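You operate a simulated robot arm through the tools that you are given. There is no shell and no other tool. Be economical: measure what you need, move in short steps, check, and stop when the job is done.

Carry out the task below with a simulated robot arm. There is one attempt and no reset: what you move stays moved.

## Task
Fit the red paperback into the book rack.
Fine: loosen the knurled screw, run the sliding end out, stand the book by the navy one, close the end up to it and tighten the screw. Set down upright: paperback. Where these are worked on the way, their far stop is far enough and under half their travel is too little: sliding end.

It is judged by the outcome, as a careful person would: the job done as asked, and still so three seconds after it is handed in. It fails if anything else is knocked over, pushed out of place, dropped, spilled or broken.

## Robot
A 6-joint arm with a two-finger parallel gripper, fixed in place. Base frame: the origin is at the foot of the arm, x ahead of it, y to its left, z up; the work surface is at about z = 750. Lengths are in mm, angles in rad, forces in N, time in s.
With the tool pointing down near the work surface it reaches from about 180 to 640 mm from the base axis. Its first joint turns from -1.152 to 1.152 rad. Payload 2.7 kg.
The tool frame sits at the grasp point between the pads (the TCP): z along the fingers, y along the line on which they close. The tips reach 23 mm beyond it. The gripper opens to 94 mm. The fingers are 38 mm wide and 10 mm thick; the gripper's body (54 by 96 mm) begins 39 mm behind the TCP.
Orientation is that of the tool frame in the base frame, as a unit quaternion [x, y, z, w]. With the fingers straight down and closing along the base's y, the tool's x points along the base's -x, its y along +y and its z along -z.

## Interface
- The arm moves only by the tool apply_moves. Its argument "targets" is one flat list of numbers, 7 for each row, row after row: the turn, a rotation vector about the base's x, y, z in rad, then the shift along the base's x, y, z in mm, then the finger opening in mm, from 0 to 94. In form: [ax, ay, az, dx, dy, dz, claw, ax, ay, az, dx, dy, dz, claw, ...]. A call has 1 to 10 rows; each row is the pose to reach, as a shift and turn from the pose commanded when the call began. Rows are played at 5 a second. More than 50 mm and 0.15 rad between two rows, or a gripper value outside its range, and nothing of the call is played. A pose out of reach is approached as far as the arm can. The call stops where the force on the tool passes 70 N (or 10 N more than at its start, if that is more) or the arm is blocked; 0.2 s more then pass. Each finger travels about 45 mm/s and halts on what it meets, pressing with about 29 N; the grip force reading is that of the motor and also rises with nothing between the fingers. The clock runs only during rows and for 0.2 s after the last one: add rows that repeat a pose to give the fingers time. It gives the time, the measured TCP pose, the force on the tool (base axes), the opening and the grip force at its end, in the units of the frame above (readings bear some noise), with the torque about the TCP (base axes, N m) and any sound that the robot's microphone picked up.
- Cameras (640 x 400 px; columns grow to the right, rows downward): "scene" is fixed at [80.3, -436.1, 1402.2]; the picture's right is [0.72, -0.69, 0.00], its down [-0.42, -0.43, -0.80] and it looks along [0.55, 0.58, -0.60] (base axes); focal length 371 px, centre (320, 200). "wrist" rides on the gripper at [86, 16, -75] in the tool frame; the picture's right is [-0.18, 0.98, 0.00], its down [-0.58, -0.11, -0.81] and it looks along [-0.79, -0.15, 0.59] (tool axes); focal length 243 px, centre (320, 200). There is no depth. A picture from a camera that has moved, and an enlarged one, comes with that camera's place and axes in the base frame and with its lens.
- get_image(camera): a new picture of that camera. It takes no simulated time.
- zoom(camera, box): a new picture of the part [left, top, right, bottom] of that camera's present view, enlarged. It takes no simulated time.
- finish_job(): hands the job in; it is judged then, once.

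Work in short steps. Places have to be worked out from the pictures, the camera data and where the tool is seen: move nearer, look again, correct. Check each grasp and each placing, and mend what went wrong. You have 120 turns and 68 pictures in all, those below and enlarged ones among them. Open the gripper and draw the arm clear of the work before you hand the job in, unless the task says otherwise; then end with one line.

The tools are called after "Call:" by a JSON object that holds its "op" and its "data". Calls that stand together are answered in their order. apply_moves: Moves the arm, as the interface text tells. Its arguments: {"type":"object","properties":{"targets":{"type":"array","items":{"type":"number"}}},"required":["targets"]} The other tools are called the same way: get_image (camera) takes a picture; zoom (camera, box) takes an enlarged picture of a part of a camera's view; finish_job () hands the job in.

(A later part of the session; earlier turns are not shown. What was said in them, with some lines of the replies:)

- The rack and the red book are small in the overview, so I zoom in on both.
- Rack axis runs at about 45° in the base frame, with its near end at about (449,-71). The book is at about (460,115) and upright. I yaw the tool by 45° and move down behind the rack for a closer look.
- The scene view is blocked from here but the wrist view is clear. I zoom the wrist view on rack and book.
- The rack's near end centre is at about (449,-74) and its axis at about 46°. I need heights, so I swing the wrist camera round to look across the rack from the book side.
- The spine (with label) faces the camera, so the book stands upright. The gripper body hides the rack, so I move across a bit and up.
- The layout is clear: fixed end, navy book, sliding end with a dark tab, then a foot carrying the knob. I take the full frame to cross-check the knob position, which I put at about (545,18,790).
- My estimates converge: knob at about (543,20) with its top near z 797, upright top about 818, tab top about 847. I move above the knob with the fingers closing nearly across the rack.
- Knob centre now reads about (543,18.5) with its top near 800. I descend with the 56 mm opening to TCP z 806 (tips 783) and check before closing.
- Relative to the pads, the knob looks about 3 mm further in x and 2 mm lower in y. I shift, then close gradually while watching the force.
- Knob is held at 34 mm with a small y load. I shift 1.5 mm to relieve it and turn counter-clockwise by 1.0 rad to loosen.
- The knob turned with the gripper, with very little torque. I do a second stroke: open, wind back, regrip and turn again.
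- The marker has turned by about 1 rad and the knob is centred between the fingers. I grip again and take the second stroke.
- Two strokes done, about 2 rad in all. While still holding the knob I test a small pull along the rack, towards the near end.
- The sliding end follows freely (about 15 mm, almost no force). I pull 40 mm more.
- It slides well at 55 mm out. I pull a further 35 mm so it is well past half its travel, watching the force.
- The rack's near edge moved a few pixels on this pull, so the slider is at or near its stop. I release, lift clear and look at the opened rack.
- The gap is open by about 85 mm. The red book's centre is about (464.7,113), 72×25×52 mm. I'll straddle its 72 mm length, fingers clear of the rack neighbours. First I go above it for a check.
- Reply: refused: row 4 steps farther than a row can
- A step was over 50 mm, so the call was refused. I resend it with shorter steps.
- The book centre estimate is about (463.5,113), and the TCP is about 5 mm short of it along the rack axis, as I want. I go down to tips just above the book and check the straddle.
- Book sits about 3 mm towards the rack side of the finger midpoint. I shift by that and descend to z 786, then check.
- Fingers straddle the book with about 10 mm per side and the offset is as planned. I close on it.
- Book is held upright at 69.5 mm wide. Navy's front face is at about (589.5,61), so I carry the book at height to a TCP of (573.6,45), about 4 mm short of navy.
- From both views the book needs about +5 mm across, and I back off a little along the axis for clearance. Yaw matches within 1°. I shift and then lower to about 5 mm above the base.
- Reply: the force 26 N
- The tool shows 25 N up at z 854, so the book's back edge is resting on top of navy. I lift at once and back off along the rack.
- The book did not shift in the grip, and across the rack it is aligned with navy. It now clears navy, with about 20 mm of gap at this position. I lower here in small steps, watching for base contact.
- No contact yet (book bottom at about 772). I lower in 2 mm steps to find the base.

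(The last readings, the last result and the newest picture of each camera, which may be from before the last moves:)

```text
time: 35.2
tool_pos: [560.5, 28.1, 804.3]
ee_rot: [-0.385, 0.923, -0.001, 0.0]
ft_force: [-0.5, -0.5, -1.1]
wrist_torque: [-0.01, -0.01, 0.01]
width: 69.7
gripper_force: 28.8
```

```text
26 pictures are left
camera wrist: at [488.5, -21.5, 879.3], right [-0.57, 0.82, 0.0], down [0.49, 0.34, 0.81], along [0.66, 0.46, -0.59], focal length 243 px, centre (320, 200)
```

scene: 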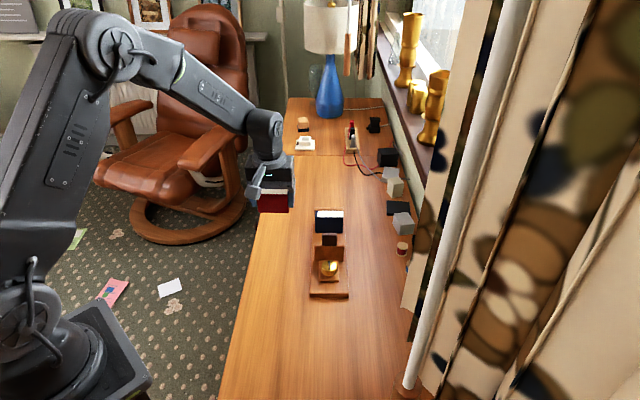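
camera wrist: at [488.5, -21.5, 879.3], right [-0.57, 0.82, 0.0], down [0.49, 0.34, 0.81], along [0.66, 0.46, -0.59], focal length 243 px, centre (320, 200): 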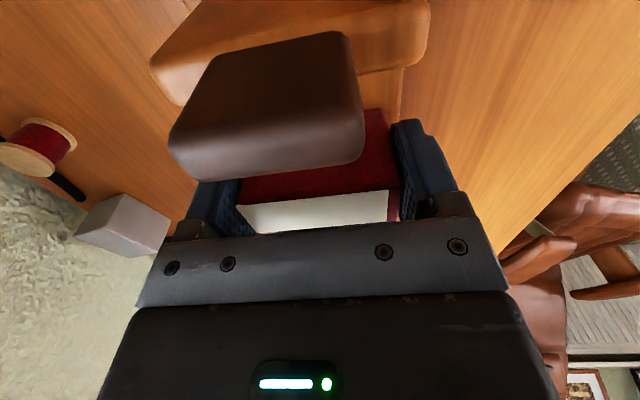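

Still no contact at 804, so I continue down.

Call:
{"op": "apply_moves", "data": {"targets": [0, 0, 0, 0, 0, -2, 60, 0, 0, 0, 0, 0, -4, 60, 0, 0, 0, 0, 0, -6, 60, 0, 0, 0, 0, 0, -6, 60]}}

```text
time: 36.2
tool_pos: [562.6, 28.0, 802.0]
ee_rot: [-0.385, 0.923, -0.001, 0.003]
ft_force: [-4.0, 1.1, 29.3]
wrist_torque: [0.3, 0.33, 0.03]
width: 69.7
gripper_force: 28.9
```

Base contact at z about 802, so the base top is about 764.5; that also explains the earlier touch. I raise 2 mm, advance 11 mm towards navy (leaving about 6 mm) and set down again.

Call:
{"op": "apply_moves", "data": {"targets": [0, 0, 0, 0, 0, 6, 60, 0, 0, 0, 2.6, 2.6, 6, 60, 0, 0, 0, 5.2, 5.2, 6, 60, 0, 0, 0, 7.8, 7.8, 6, 60, 0, 0, 0, 7.8, 7.8, 6, 60]}}

Call:
{"op": "zoom", "data": {"camera": "scene", "box": [280, 200, 370, 260]}}

```text
time: 37.4
tool_pos: [567.0, 36.1, 805.2]
ee_rot: [-0.386, 0.923, 0.0, 0.0]
ft_force: [-0.3, 0.2, -1.9]
wrist_torque: [-0.01, 0.02, -0.01]
width: 69.8
gripper_force: 29.0
```

```text
6.67 times, centred on (325, 230) of scene
camera zoom: at [80.3, -436.1, 1402.2], right [0.72, -0.69, 0.0], down [-0.42, -0.43, -0.8], along [0.55, 0.58, -0.6], focal length 2472 px, centre (287, 0)
```

zoom: 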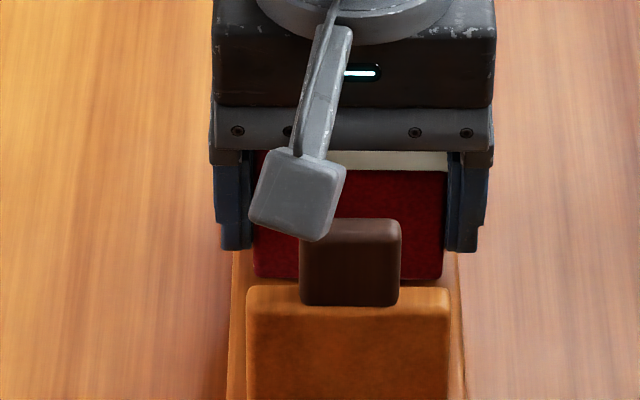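

Book is centred on the base with no contact on navy. I lower the last 2–3 mm and open.

Call:
{"op": "apply_moves", "data": {"targets": [0, 0, 0, 0, 0, -1, 60, 0, 0, 0, 0, 0, -2.5, 60, 0, 0, 0, 0, 0, -2.5, 60]}}

```text
time: 38.2
tool_pos: [568.7, 35.8, 802.7]
ee_rot: [-0.385, 0.923, 0.0, 0.001]
ft_force: [-0.1, 0.9, -2.4]
wrist_torque: [0.01, 0.02, 0.0]
width: 69.8
gripper_force: 29.8
```

Call:
{"op": "apply_moves", "data": {"targets": [0, 0, 0, 0, 0, -1, 60, 0, 0, 0, 0, 0, -2, 60, 0, 0, 0, 0, 0, -2, 60]}}

```text
time: 39.0
tool_pos: [568.6, 36.3, 802.6]
ee_rot: [-0.385, 0.923, -0.001, 0.001]
ft_force: [-4.1, 2.2, 13.3]
wrist_torque: [0.08, -0.15, 0.05]
width: 69.6
gripper_force: 28.9
```

The book is in contact with the base at 13 N. I open the fingers and lift straight up.

Call:
{"op": "apply_moves", "data": {"targets": [0, 0, 0, 0, 0, 0, 74, 0, 0, 0, 0, 0, 0, 82, 0, 0, 0, 0, 0, 0, 86, 0, 0, 0, 0, 0, 0, 86, 0, 0, 0, 0, 0, 20, 86, 0, 0, 0, 0, 0, 50, 86, 0, 0, 0, 0, 0, 90, 86, 0, 0, 0, 0, 0, 130, 86]}}

Call:
{"op": "zoom", "data": {"camera": "scene", "box": [260, 200, 380, 300]}}

Call:
{"op": "get_image", "data": {"camera": "wrist"}}

```text
time: 40.8
tool_pos: [568.9, 38.0, 930.2]
ee_rot: [-0.385, 0.923, 0.0, 0.0]
ft_force: [-0.4, -0.1, 0.6]
wrist_torque: [-0.04, 0.02, -0.01]
width: 85.6
gripper_force: 0.0
```

```text
4.00 times, centred on (320, 250) of scene
camera zoom: at [80.3, -436.1, 1402.2], right [0.72, -0.69, 0.0], down [-0.42, -0.43, -0.8], along [0.55, 0.58, -0.6], focal length 1483 px, centre (320, 0)
```

zoom: 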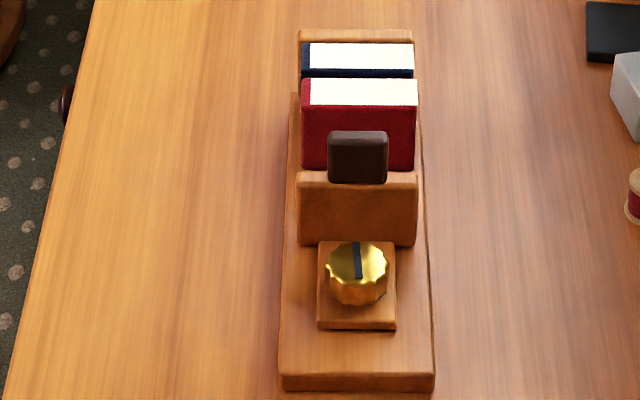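

```text
23 pictures are left
camera wrist: at [497.0, -11.4, 1005.5], right [-0.57, 0.82, 0.0], down [0.49, 0.34, 0.81], along [0.66, 0.46, -0.59], focal length 243 px, centre (320, 200)
```

wrist: 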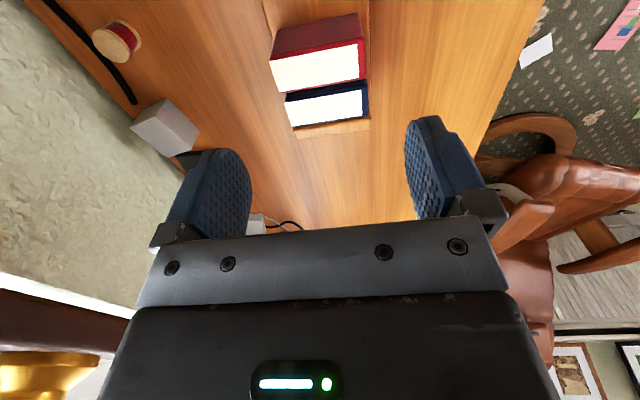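

The book stands upright beside navy, aligned. Next I go back to the knob where I left it, at about (483,-48), with the same hand orientation as at release.

Call:
{"op": "apply_moves", "data": {"targets": [0, 0, 0.1, -17, -17, 0, 80, 0, 0, 0.2, -34, -34, 0, 70, 0, 0, 0.3, -51, -52, 0, 60, 0, 0, 0.4, -68, -69, 0, 54, 0, 0, 0.49, -85.8, -85.7, 0, 52, 0, 0, 0.49, -85.8, -85.7, -40, 52, 0, 0, 0.49, -85.8, -85.7, -70, 52, 0, 0, 0.49, -85.8, -85.7, -95, 52, 0, 0, 0.49, -85.8, -85.7, -95, 52]}}

Call:
{"op": "get_image", "data": {"camera": "wrist"}}

```text
time: 42.8
tool_pos: [483.5, -49.0, 836.0]
ee_rot: [-0.598, 0.801, 0.0, 0.0]
ft_force: [0.0, 0.1, -0.6]
wrist_torque: [0.0, -0.01, 0.06]
width: 52.1
gripper_force: 0.1
```

```text
22 pictures are left
camera wrist: at [442.6, -127.3, 910.1], right [-0.89, 0.46, 0.0], down [0.27, 0.53, 0.81], along [0.37, 0.72, -0.59], focal length 243 px, centre (320, 200)
```

wrist: 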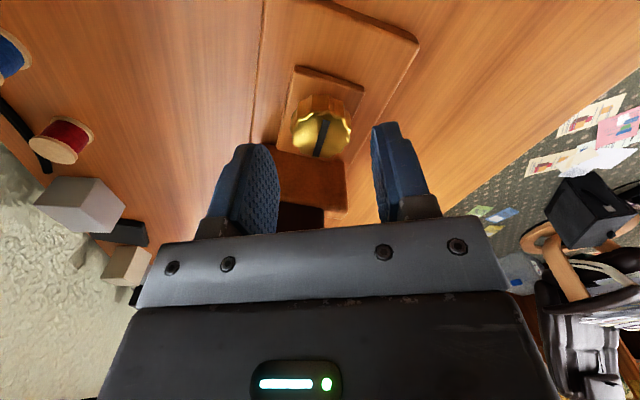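

Knob is centred under the fingers. I descend and grip it.

Call:
{"op": "apply_moves", "data": {"targets": [0, 0, 0, 0, 0, -15, 52, 0, 0, 0, 0, 0, -30, 52, 0, 0, 0, 0, 0, -30, 44, 0, 0, 0, 0, 0, -30, 36, 0, 0, 0, 0, 0, -30, 24, 0, 0, 0, 0, 0, -30, 20, 0, 0, 0, 0, 0, -30, 20]}}

```text
time: 44.4
tool_pos: [481.7, -50.4, 806.7]
ee_rot: [-0.597, 0.802, -0.001, 0.001]
ft_force: [5.7, 0.3, -0.2]
wrist_torque: [0.05, -0.29, -0.01]
width: 33.8
gripper_force: 28.6
```

Knob gripped. I push the sliding end in 45 mm along the rack, before any contact is expected.

Call:
{"op": "apply_moves", "data": {"targets": [0, 0, 0, 3.5, 3.6, 0, 20, 0, 0, 0, 7, 7.2, 0, 20, 0, 0, 0, 10.5, 10.8, 0, 20, 0, 0, 0, 14, 14.4, 0, 20, 0, 0, 0, 17.5, 18, 0, 20, 0, 0, 0, 21, 21.6, 0, 20, 0, 0, 0, 24.5, 25.2, 0, 20, 0, 0, 0, 28, 28.8, 0, 20, 0, 0, 0, 31.5, 32.4, 0, 20, 0, 0, 0, 31.5, 32.4, 0, 20]}}

Call:
{"op": "zoom", "data": {"camera": "scene", "box": [260, 200, 380, 300]}}

```text
time: 46.6
tool_pos: [512.8, -17.8, 806.6]
ee_rot: [-0.598, 0.802, -0.001, 0.001]
ft_force: [6.3, -8.0, 4.4]
wrist_torque: [-0.38, -0.11, -0.02]
width: 33.8
gripper_force: 28.7
```

```text
4.00 times, centred on (320, 250) of scene
camera zoom: at [80.4, -436.3, 1402.1], right [0.72, -0.69, 0.0], down [-0.42, -0.43, -0.8], along [0.55, 0.58, -0.6], focal length 1483 px, centre (320, 0)
```

zoom: 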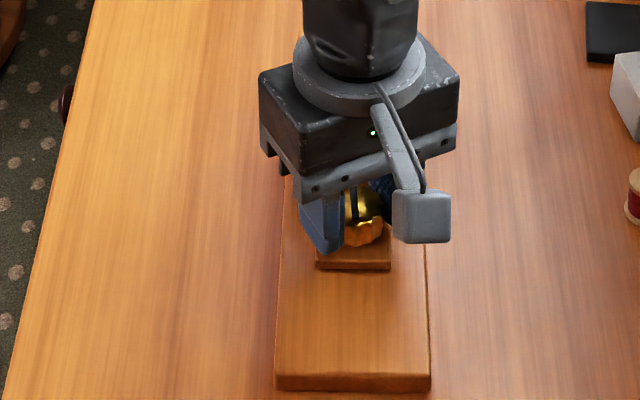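

Side load of about 10 N has nudged the rack by about 2 mm, so I bias the path back to +c and advance 12 mm more.

Call:
{"op": "apply_moves", "data": {"targets": [0, 0, 0, 2, -1, 0, 20, 0, 0, 0, 4.2, 1, 0, 20, 0, 0, 0, 6.4, 3.1, 0, 20, 0, 0, 0, 8.6, 5.2, 0, 20, 0, 0, 0, 10.7, 7.2, 0, 20, 0, 0, 0, 10.7, 7.2, 0, 20]}}

Call:
{"op": "zoom", "data": {"camera": "wrist", "box": [200, 40, 440, 240]}}

Call:
{"op": "zoom", "data": {"camera": "scene", "box": [260, 200, 380, 300]}}

```text
time: 48.0
tool_pos: [523.6, -10.2, 805.2]
ee_rot: [-0.598, 0.801, 0.0, -0.001]
ft_force: [-13.9, 9.1, 14.8]
wrist_torque: [0.18, 0.38, 0.05]
width: 34.0
gripper_force: 28.5
```

```text
2.00 times, centred on (320, 140) of wrist
camera zoom: at [482.8, -87.5, 880.0], right [-0.89, 0.46, 0.0], down [0.27, 0.53, 0.81], along [0.37, 0.72, -0.59], focal length 485 px, centre (320, 320)
```

zoom: 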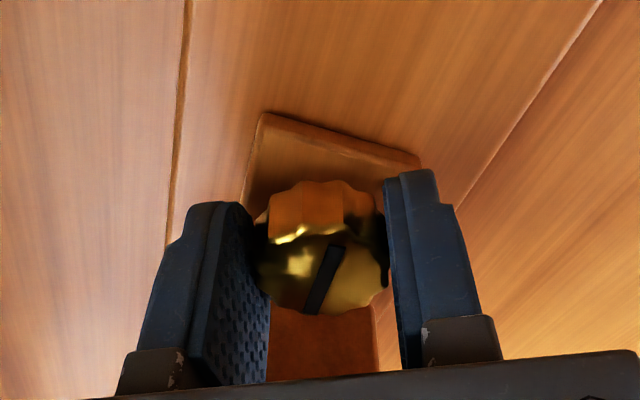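

```text
4.00 times, centred on (320, 250) of scene
camera zoom: at [79.7, -435.9, 1402.3], right [0.72, -0.69, 0.0], down [-0.42, -0.43, -0.8], along [0.55, 0.58, -0.6], focal length 1483 px, centre (320, 0)
```

zoom: 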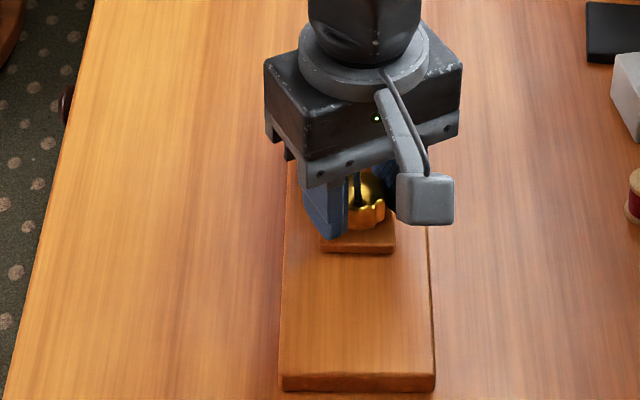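

The rack is back in place, and the load is now the other way, so I relax 0.8 mm and keep advancing 8 mm in small steps.

Call:
{"op": "apply_moves", "data": {"targets": [0, 0, 0, -0.6, 0.6, 0, 20, 0, 0, 0, 0.8, 2.0, 0, 20, 0, 0, 0, 2.2, 3.4, 0, 20, 0, 0, 0, 3.6, 4.8, 0, 20, 0, 0, 0, 5, 6.2, 0, 20, 0, 0, 0, 5, 6.2, 0, 20]}}

Call:
{"op": "zoom", "data": {"camera": "scene", "box": [260, 200, 380, 300]}}

```text
time: 49.4
tool_pos: [529.3, -3.3, 805.6]
ee_rot: [-0.597, 0.802, 0.001, 0.0]
ft_force: [-1.4, 0.4, 0.3]
wrist_torque: [-0.28, 0.05, 0.0]
width: 33.8
gripper_force: 28.7
```

```text
4.00 times, centred on (320, 250) of scene
camera zoom: at [80.5, -436.1, 1402.2], right [0.72, -0.69, 0.0], down [-0.42, -0.43, -0.8], along [0.55, 0.58, -0.6], focal length 1483 px, centre (320, 0)
```

zoom: 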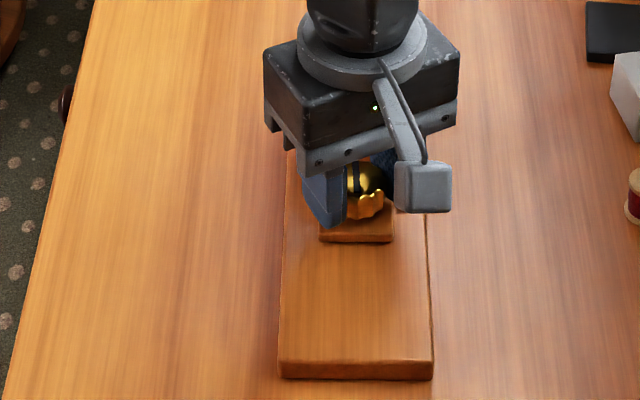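

The rack itself moved forward a few mm on this push, which suggests the end is already against the books. I release and lift to look before tightening.

Call:
{"op": "apply_moves", "data": {"targets": [0, 0, 0, 0, 0, 0, 46, 0, 0, 0, 0, 0, 0, 50, 0, 0, 0, 0, 0, 30, 52, 0, 0, 0, 0, 0, 70, 52, 0, 0, 0, -15, -15, 100, 52, 0, 0, 0, -40, -40, 110, 52]}}

Call:
{"op": "zoom", "data": {"camera": "scene", "box": [260, 200, 380, 300]}}

Call:
{"op": "zoom", "data": {"camera": "wrist", "box": [200, 40, 440, 240]}}

```text
time: 50.8
tool_pos: [488.9, -45.3, 914.6]
ee_rot: [-0.598, 0.802, -0.001, 0.0]
ft_force: [0.2, -0.8, -0.1]
wrist_torque: [0.04, -0.01, -0.01]
width: 51.8
gripper_force: 0.1
```

```text
4.00 times, centred on (320, 250) of scene
camera zoom: at [80.3, -436.1, 1402.2], right [0.72, -0.69, 0.0], down [-0.42, -0.43, -0.8], along [0.55, 0.58, -0.6], focal length 1483 px, centre (320, 0)
```

zoom: 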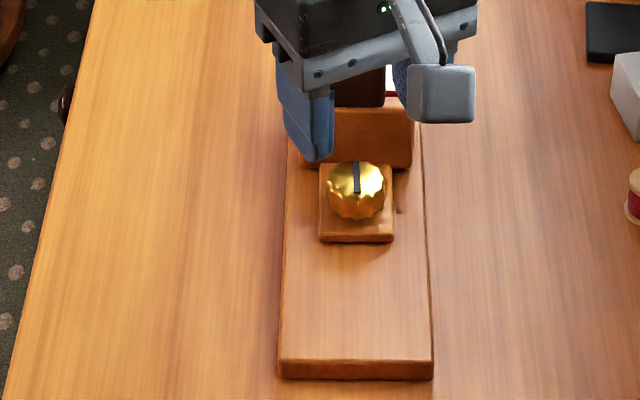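

```text
2.00 times, centred on (320, 140) of wrist
camera zoom: at [448.4, -122.4, 989.7], right [-0.89, 0.46, 0.0], down [0.27, 0.53, 0.81], along [0.37, 0.72, -0.59], focal length 485 px, centre (320, 320)
```

zoom: 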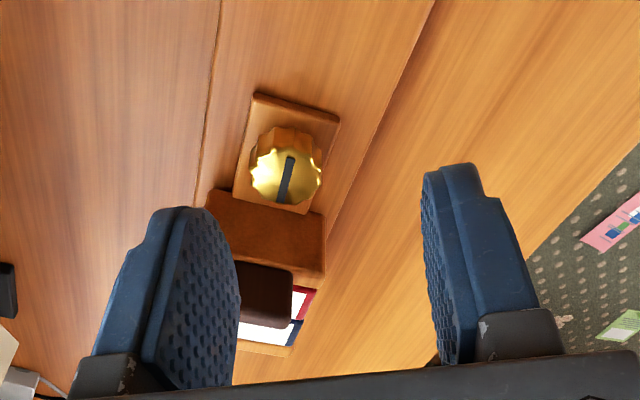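

It looks closed; I zoom in to check for gaps between the end and the books.

Call:
{"op": "zoom", "data": {"camera": "wrist", "box": [255, 160, 335, 220]}}

```text
6.67 times, centred on (295, 190) of wrist
camera zoom: at [448.4, -122.4, 989.7], right [-0.89, 0.46, 0.0], down [0.27, 0.53, 0.81], along [0.37, 0.72, -0.59], focal length 1618 px, centre (487, 267)
```

zoom: 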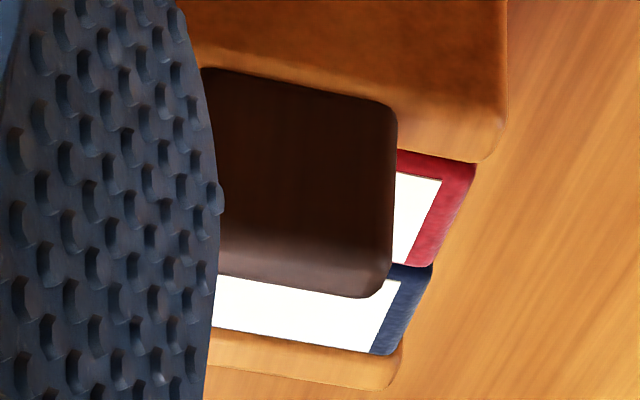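

Red touches navy and navy touches the fixed end. I go back down on the knob, grip, press lightly inwards and turn clockwise by 1 rad to tighten.

Call:
{"op": "apply_moves", "data": {"targets": [0, 0, 0, 15, 15, 0, 52, 0, 0, 0, 40, 40, 0, 52, 0, 0, 0, 40, 40, -30, 52, 0, 0, 0, 40, 40, -60, 52, 0, 0, 0, 40, 40, -90, 52, 0, 0, 0, 40, 40, -110, 52, 0, 0, 0, 40, 40, -110, 40, 0, 0, 0, 40, 40, -110, 24, 0, 0, 0, 40, 40, -110, 20, 0, 0, 0, 40, 40, -110, 20]}}

Call:
{"op": "apply_moves", "data": {"targets": [0, 0, 0, 1, 1, 0, 20, 0, 0, -0.14, 1, 1, 0, 20, 0, 0, -0.28, 1, 1, 0, 20, 0, 0, -0.42, 1, 1, 0, 20, 0, 0, -0.56, 1, 1, 0, 20, 0, 0, -0.7, 1, 1, 0, 20, 0, 0, -0.84, 1, 1, 0, 20, 0, 0, -0.98, 1, 1, 0, 20]}}

Call:
{"op": "zoom", "data": {"camera": "scene", "box": [260, 200, 380, 300]}}

```text
time: 53.0
tool_pos: [529.0, -2.5, 805.4]
ee_rot: [-0.598, 0.802, 0.0, 0.0]
ft_force: [-3.0, 0.9, -0.3]
wrist_torque: [0.2, -0.07, 0.0]
width: 33.9
gripper_force: 29.2
```

```text
time: 54.8
tool_pos: [530.7, -1.6, 805.3]
ee_rot: [-0.149, 0.989, 0.001, 0.002]
ft_force: [-2.4, 7.3, 1.6]
wrist_torque: [0.14, -0.03, 0.02]
width: 33.8
gripper_force: 28.5
```

```text
4.00 times, centred on (320, 250) of scene
camera zoom: at [80.2, -436.0, 1402.2], right [0.72, -0.69, 0.0], down [-0.42, -0.43, -0.8], along [0.55, 0.58, -0.6], focal length 1483 px, centre (320, 0)
```

zoom: 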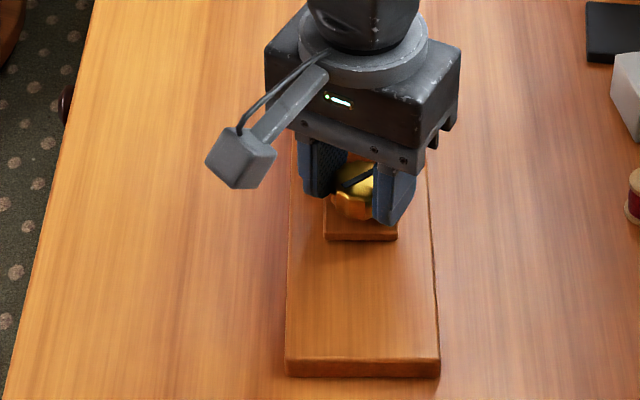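

Tightened 1 rad. I open, wind back and take a second stroke.

Call:
{"op": "apply_moves", "data": {"targets": [0, 0, 0, 0, 0, 0, 46, 0, 0, 0, 0, 0, 0, 46, 0, 0, 0.14, 0, 0, 0, 46, 0, 0, 0.28, 0, 0, 0, 46, 0, 0, 0.42, 0, 0, 0, 46, 0, 0, 0.56, 0, 0, 0, 46, 0, 0, 0.7, 0, 0, 0, 46, 0, 0, 0.84, 0, 0, 0, 46, 0, 0, 0.98, 0, 0, 0, 46]}}

Call:
{"op": "apply_moves", "data": {"targets": [0, 0, 0, 0, 0, 0, 20, 0, 0, 0, 0, 0, 0, 20, 0, 0, 0, 0, 0, 0, 20, 0, 0, -0.14, 0, 0, 0, 20, 0, 0, -0.28, 0, 0, 0, 20, 0, 0, -0.42, 0, 0, 0, 20, 0, 0, -0.56, 0, 0, 0, 20, 0, 0, -0.7, 0, 0, 0, 20, 0, 0, -0.84, 0, 0, 0, 20, 0, 0, -0.98, 0, 0, 0, 20]}}

Call:
{"op": "get_image", "data": {"camera": "wrist"}}

```text
time: 56.8
tool_pos: [530.6, -2.8, 804.4]
ee_rot: [-0.599, 0.801, 0.0, 0.0]
ft_force: [-0.1, 0.5, -0.5]
wrist_torque: [0.0, -0.05, -0.02]
width: 45.9
gripper_force: 0.1
```

```text
time: 59.0
tool_pos: [530.3, -1.3, 805.0]
ee_rot: [-0.149, 0.989, 0.001, -0.002]
ft_force: [-5.1, 8.1, 5.0]
wrist_torque: [0.06, 0.79, 0.04]
width: 34.2
gripper_force: 29.3
```

```text
13 pictures are left
camera wrist: at [441.8, -11.8, 880.4], right [-0.11, 0.99, 0.0], down [0.59, 0.07, 0.81], along [0.8, 0.09, -0.59], focal length 243 px, centre (320, 200)
```

wrist: 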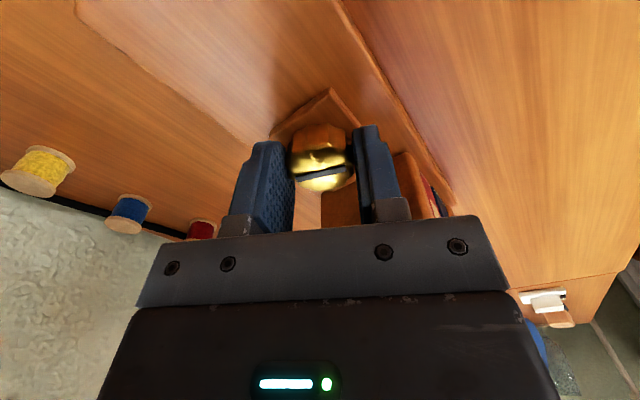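

The marker is back at its original angle. I take a third, shorter stroke to find whether the screw is against its stop.

Call:
{"op": "apply_moves", "data": {"targets": [0, 0, 0, 0, 0, 0, 46, 0, 0, 0, 0, 0, 0, 46, 0, 0, 0.14, 0, 0, 0, 46, 0, 0, 0.28, 0, 0, 0, 46, 0, 0, 0.42, 0, 0, 0, 46, 0, 0, 0.56, 0, 0, 0, 46, 0, 0, 0.7, 0, 0, 0, 46, 0, 0, 0.84, 0, 0, 0, 46]}}

Call:
{"op": "apply_moves", "data": {"targets": [0, 0, 0, 0, 0, 0, 20, 0, 0, 0, 0, 0, 0, 20, 0, 0, 0, 0, 0, 0, 20, 0, 0, -0.1, 0, 0, 0, 20, 0, 0, -0.2, 0, 0, 0, 20, 0, 0, -0.3, 0, 0, 0, 20, 0, 0, -0.4, 0, 0, 0, 20, 0, 0, -0.5, 0, 0, 0, 20]}}

Call:
{"op": "get_image", "data": {"camera": "wrist"}}

```text
time: 60.8
tool_pos: [530.8, -3.9, 804.6]
ee_rot: [-0.541, 0.841, 0.001, 0.001]
ft_force: [0.3, 1.0, 0.6]
wrist_torque: [0.0, 0.01, -0.02]
width: 46.2
gripper_force: 0.0
```

```text
time: 62.6
tool_pos: [529.6, -1.7, 806.9]
ee_rot: [-0.315, 0.949, 0.0, -0.001]
ft_force: [-2.6, 2.9, -0.3]
wrist_torque: [-0.01, 0.03, 0.47]
width: 33.9
gripper_force: 29.1
```

```text
12 pictures are left
camera wrist: at [450.5, -41.2, 879.9], right [-0.44, 0.9, 0.0], down [0.53, 0.26, 0.81], along [0.72, 0.35, -0.59], focal length 243 px, centre (320, 200)
```

wrist: 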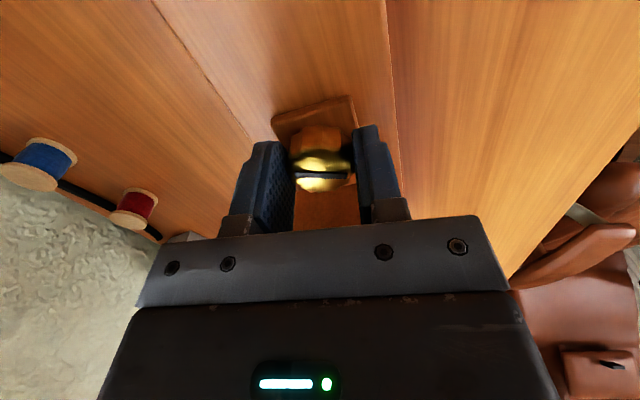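

The torque is now 0.47 N·m, so the screw is hard tight. I drag the held knob gently back about 4 mm, which re-centres the rack and tests the clamp.

Call:
{"op": "apply_moves", "data": {"targets": [0, 0, 0, -1.3, -0.1, 0, 20, 0, 0, 0, -2.6, -0.2, 0, 20, 0, 0, 0, -4, -0.4, 0, 20, 0, 0, 0, -4, -0.4, 0, 20]}}

Call:
{"op": "apply_moves", "data": {"targets": [0, 0, 0, 0, 0, 0, 46, 0, 0, 0, 0, 0, 0, 50, 0, 0, 0, 0, 0, 30, 52, 0, 0, 0, 0, 0, 70, 52, 0, 0, 0, -15, -15, 110, 60, 0, 0, 0, -45, -45, 130, 60, 0, 0, 0, -80, -65, 160, 60, 0, 0, 0, -110, -65, 190, 60]}}

Call:
{"op": "get_image", "data": {"camera": "scene"}}

Call:
{"op": "zoom", "data": {"camera": "scene", "box": [260, 190, 380, 300]}}

Call:
{"op": "get_image", "data": {"camera": "wrist"}}

```text
time: 63.6
tool_pos: [525.9, -3.1, 805.0]
ee_rot: [-0.314, 0.949, 0.0, -0.001]
ft_force: [0.9, 0.1, 0.4]
wrist_torque: [-0.21, 0.03, -0.01]
width: 34.0
gripper_force: 29.3
```

```text
refused: row 7 steps farther than a row can; nothing moved
```

```text
11 pictures are left
```

scene: 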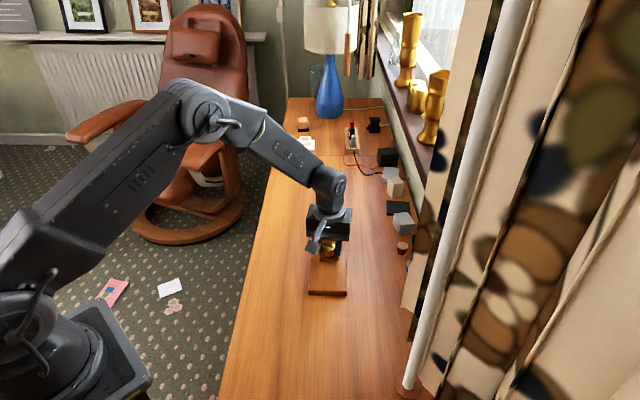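

```text
3.64 times, centred on (320, 245) of scene
camera zoom: at [80.5, -436.1, 1402.2], right [0.72, -0.69, 0.0], down [-0.42, -0.43, -0.8], along [0.55, 0.58, -0.6], focal length 1348 px, centre (320, 36)
```

zoom: 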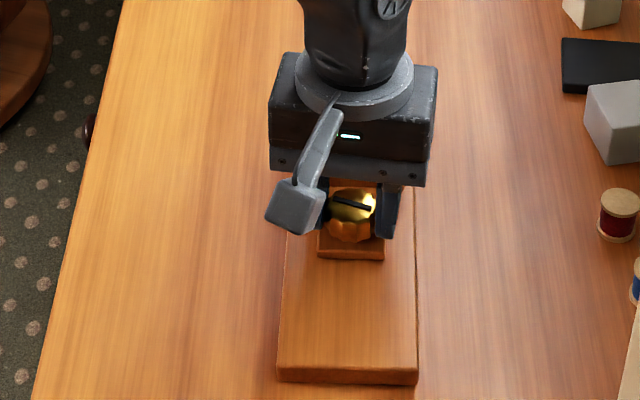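

```text
9 pictures are left
camera wrist: at [446.8, -41.7, 880.2], right [-0.44, 0.9, 0.0], down [0.53, 0.26, 0.81], along [0.72, 0.35, -0.59], focal length 243 px, centre (320, 200)
```

wrist: 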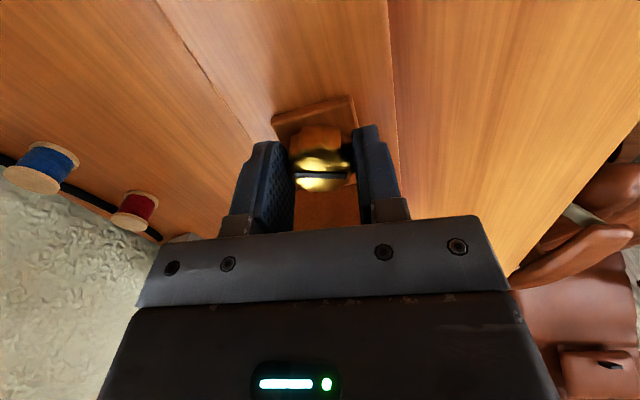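

Rack is back within about 3 mm of its original place and came along rigidly with the knob. The retreat was refused for step size, so I resend it with shorter steps.

Call:
{"op": "apply_moves", "data": {"targets": [0, 0, 0, 0, 0, 0, 46, 0, 0, 0, 0, 0, 0, 50, 0, 0, 0, 0, 0, 30, 52, 0, 0, 0, 0, 0, 70, 52, 0, 0, 0, -10, -10, 105, 60, 0, 0, 0, -35, -30, 130, 60, 0, 0, 0, -60, -45, 155, 60, 0, 0, 0, -85, -60, 180, 60, 0, 0, 0, -110, -75, 200, 60, 0, 0, 0, -110, -75, 200, 60]}}

Call:
{"op": "zoom", "data": {"camera": "scene", "box": [260, 190, 380, 300]}}

Call:
{"op": "zoom", "data": {"camera": "wrist", "box": [240, 60, 440, 200]}}

```text
time: 65.8
tool_pos: [416.4, -81.1, 1008.2]
ee_rot: [-0.315, 0.949, 0.0, 0.0]
ft_force: [0.1, 1.2, -0.2]
wrist_torque: [-0.01, -0.01, -0.01]
width: 59.9
gripper_force: 0.1
```

```text
3.64 times, centred on (320, 245) of scene
camera zoom: at [80.3, -436.1, 1402.2], right [0.72, -0.69, 0.0], down [-0.42, -0.43, -0.8], along [0.55, 0.58, -0.6], focal length 1348 px, centre (320, 36)
```

zoom: 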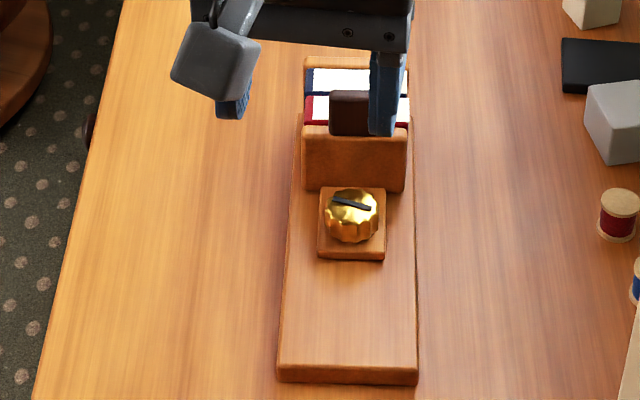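

```text
2.86 times, centred on (340, 130) of wrist
camera zoom: at [336.8, -119.2, 1083.0], right [-0.44, 0.9, 0.0], down [0.53, 0.26, 0.81], along [0.72, 0.35, -0.59], focal length 693 px, centre (263, 400)
```

zoom: 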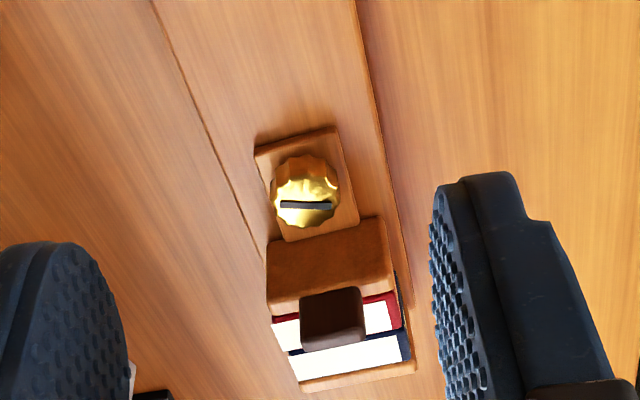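

The rack is assembled and the screw marker is where it started. To confirm there is no gap at the sliding end, I take the side view from the book's former spot.

Call:
{"op": "apply_moves", "data": {"targets": [0, 0, -0.141, 6, 17, 0, 60, 0, 0, -0.282, 13, 35, 0, 60, 0, 0, -0.423, 20, 53, 0, 60, 0, 0, -0.564, 27, 71, 0, 70, 0, 0, -0.705, 34, 89, 0, 80, 0, 0, -0.846, 40, 107, 0, 90, 0, 0, -0.987, 47, 125, 0, 94, 0, 0, -1.128, 54, 143, -25, 94, 0, 0, -1.27, 60, 160, -55, 94, 0, 0, -1.41, 67, 178, -85, 94]}}

Call:
{"op": "zoom", "data": {"camera": "wrist", "box": [260, 70, 420, 200]}}

```text
time: 68.0
tool_pos: [483.7, 99.2, 920.9]
ee_rot: [0.376, 0.927, -0.001, 0.001]
ft_force: [0.1, 1.2, -0.8]
wrist_torque: [0.01, 0.0, 0.01]
width: 93.9
gripper_force: 0.0
```

```text
3.08 times, centred on (340, 135) of wrist
camera zoom: at [433.1, 171.5, 995.4], right [0.82, 0.58, 0.0], down [0.34, -0.48, 0.81], along [0.47, -0.66, -0.59], focal length 746 px, centre (258, 400)
```

zoom: 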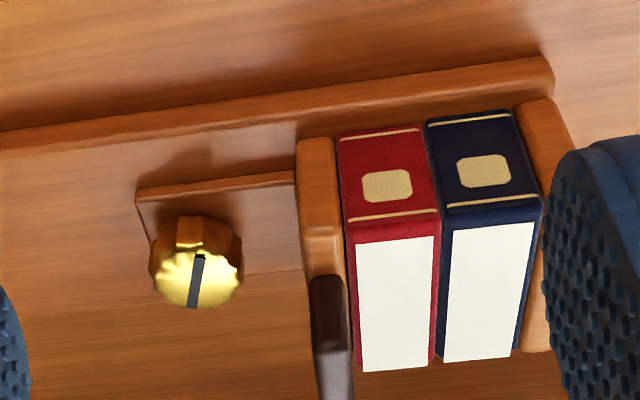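

Everything looks snug; I take one closer zoom on the sliding end against the red book.

Call:
{"op": "zoom", "data": {"camera": "wrist", "box": [325, 105, 375, 155]}}

```text
8.00 times, centred on (350, 130) of wrist
camera zoom: at [433.1, 171.5, 995.4], right [0.82, 0.58, 0.0], down [0.34, -0.48, 0.81], along [0.47, -0.66, -0.59], focal length 1941 px, centre (80, 760)
```

zoom: 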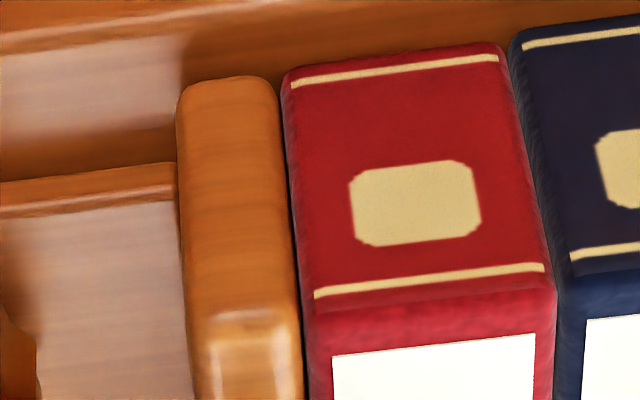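

The end is flush against the red book. I raise the arm clear, gripper open.

Call:
{"op": "apply_moves", "data": {"targets": [0, 0, 0, 0, 0, 40, 94, 0, 0, 0, -25, 10, 80, 94, 0, 0, 0, -60, 20, 110, 94, 0, 0, 0, -60, 20, 110, 94]}}

Call:
{"op": "get_image", "data": {"camera": "scene"}}

```text
time: 69.0
tool_pos: [422.1, 117.7, 1030.7]
ee_rot: [0.375, 0.927, 0.0, 0.0]
ft_force: [0.1, 0.1, 0.0]
wrist_torque: [-0.02, -0.01, 0.01]
width: 93.9
gripper_force: 0.1
```

```text
4 pictures are left
```

scene: 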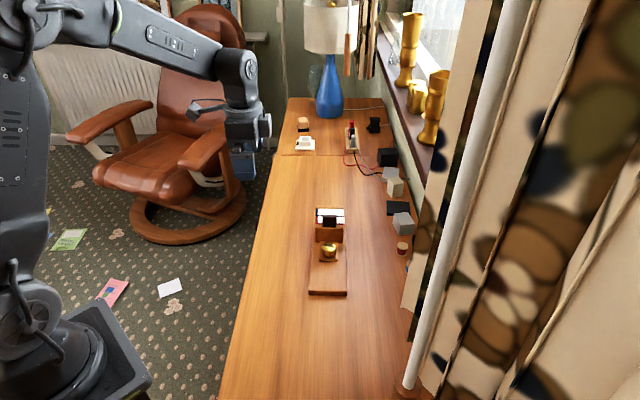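

All is in place and the arm is clear, so I hand the job in.

Call:
{"op": "finish_job", "data": {}}

```text
The job is handed in.
```

The red paperback stands upright in the rack beside the navy book, with the sliding end closed up to it and the screw tight. The rack shifted about 3 mm while I worked the slider, and on the first try the paperback briefly rested on top of the navy book, with no visible harm.
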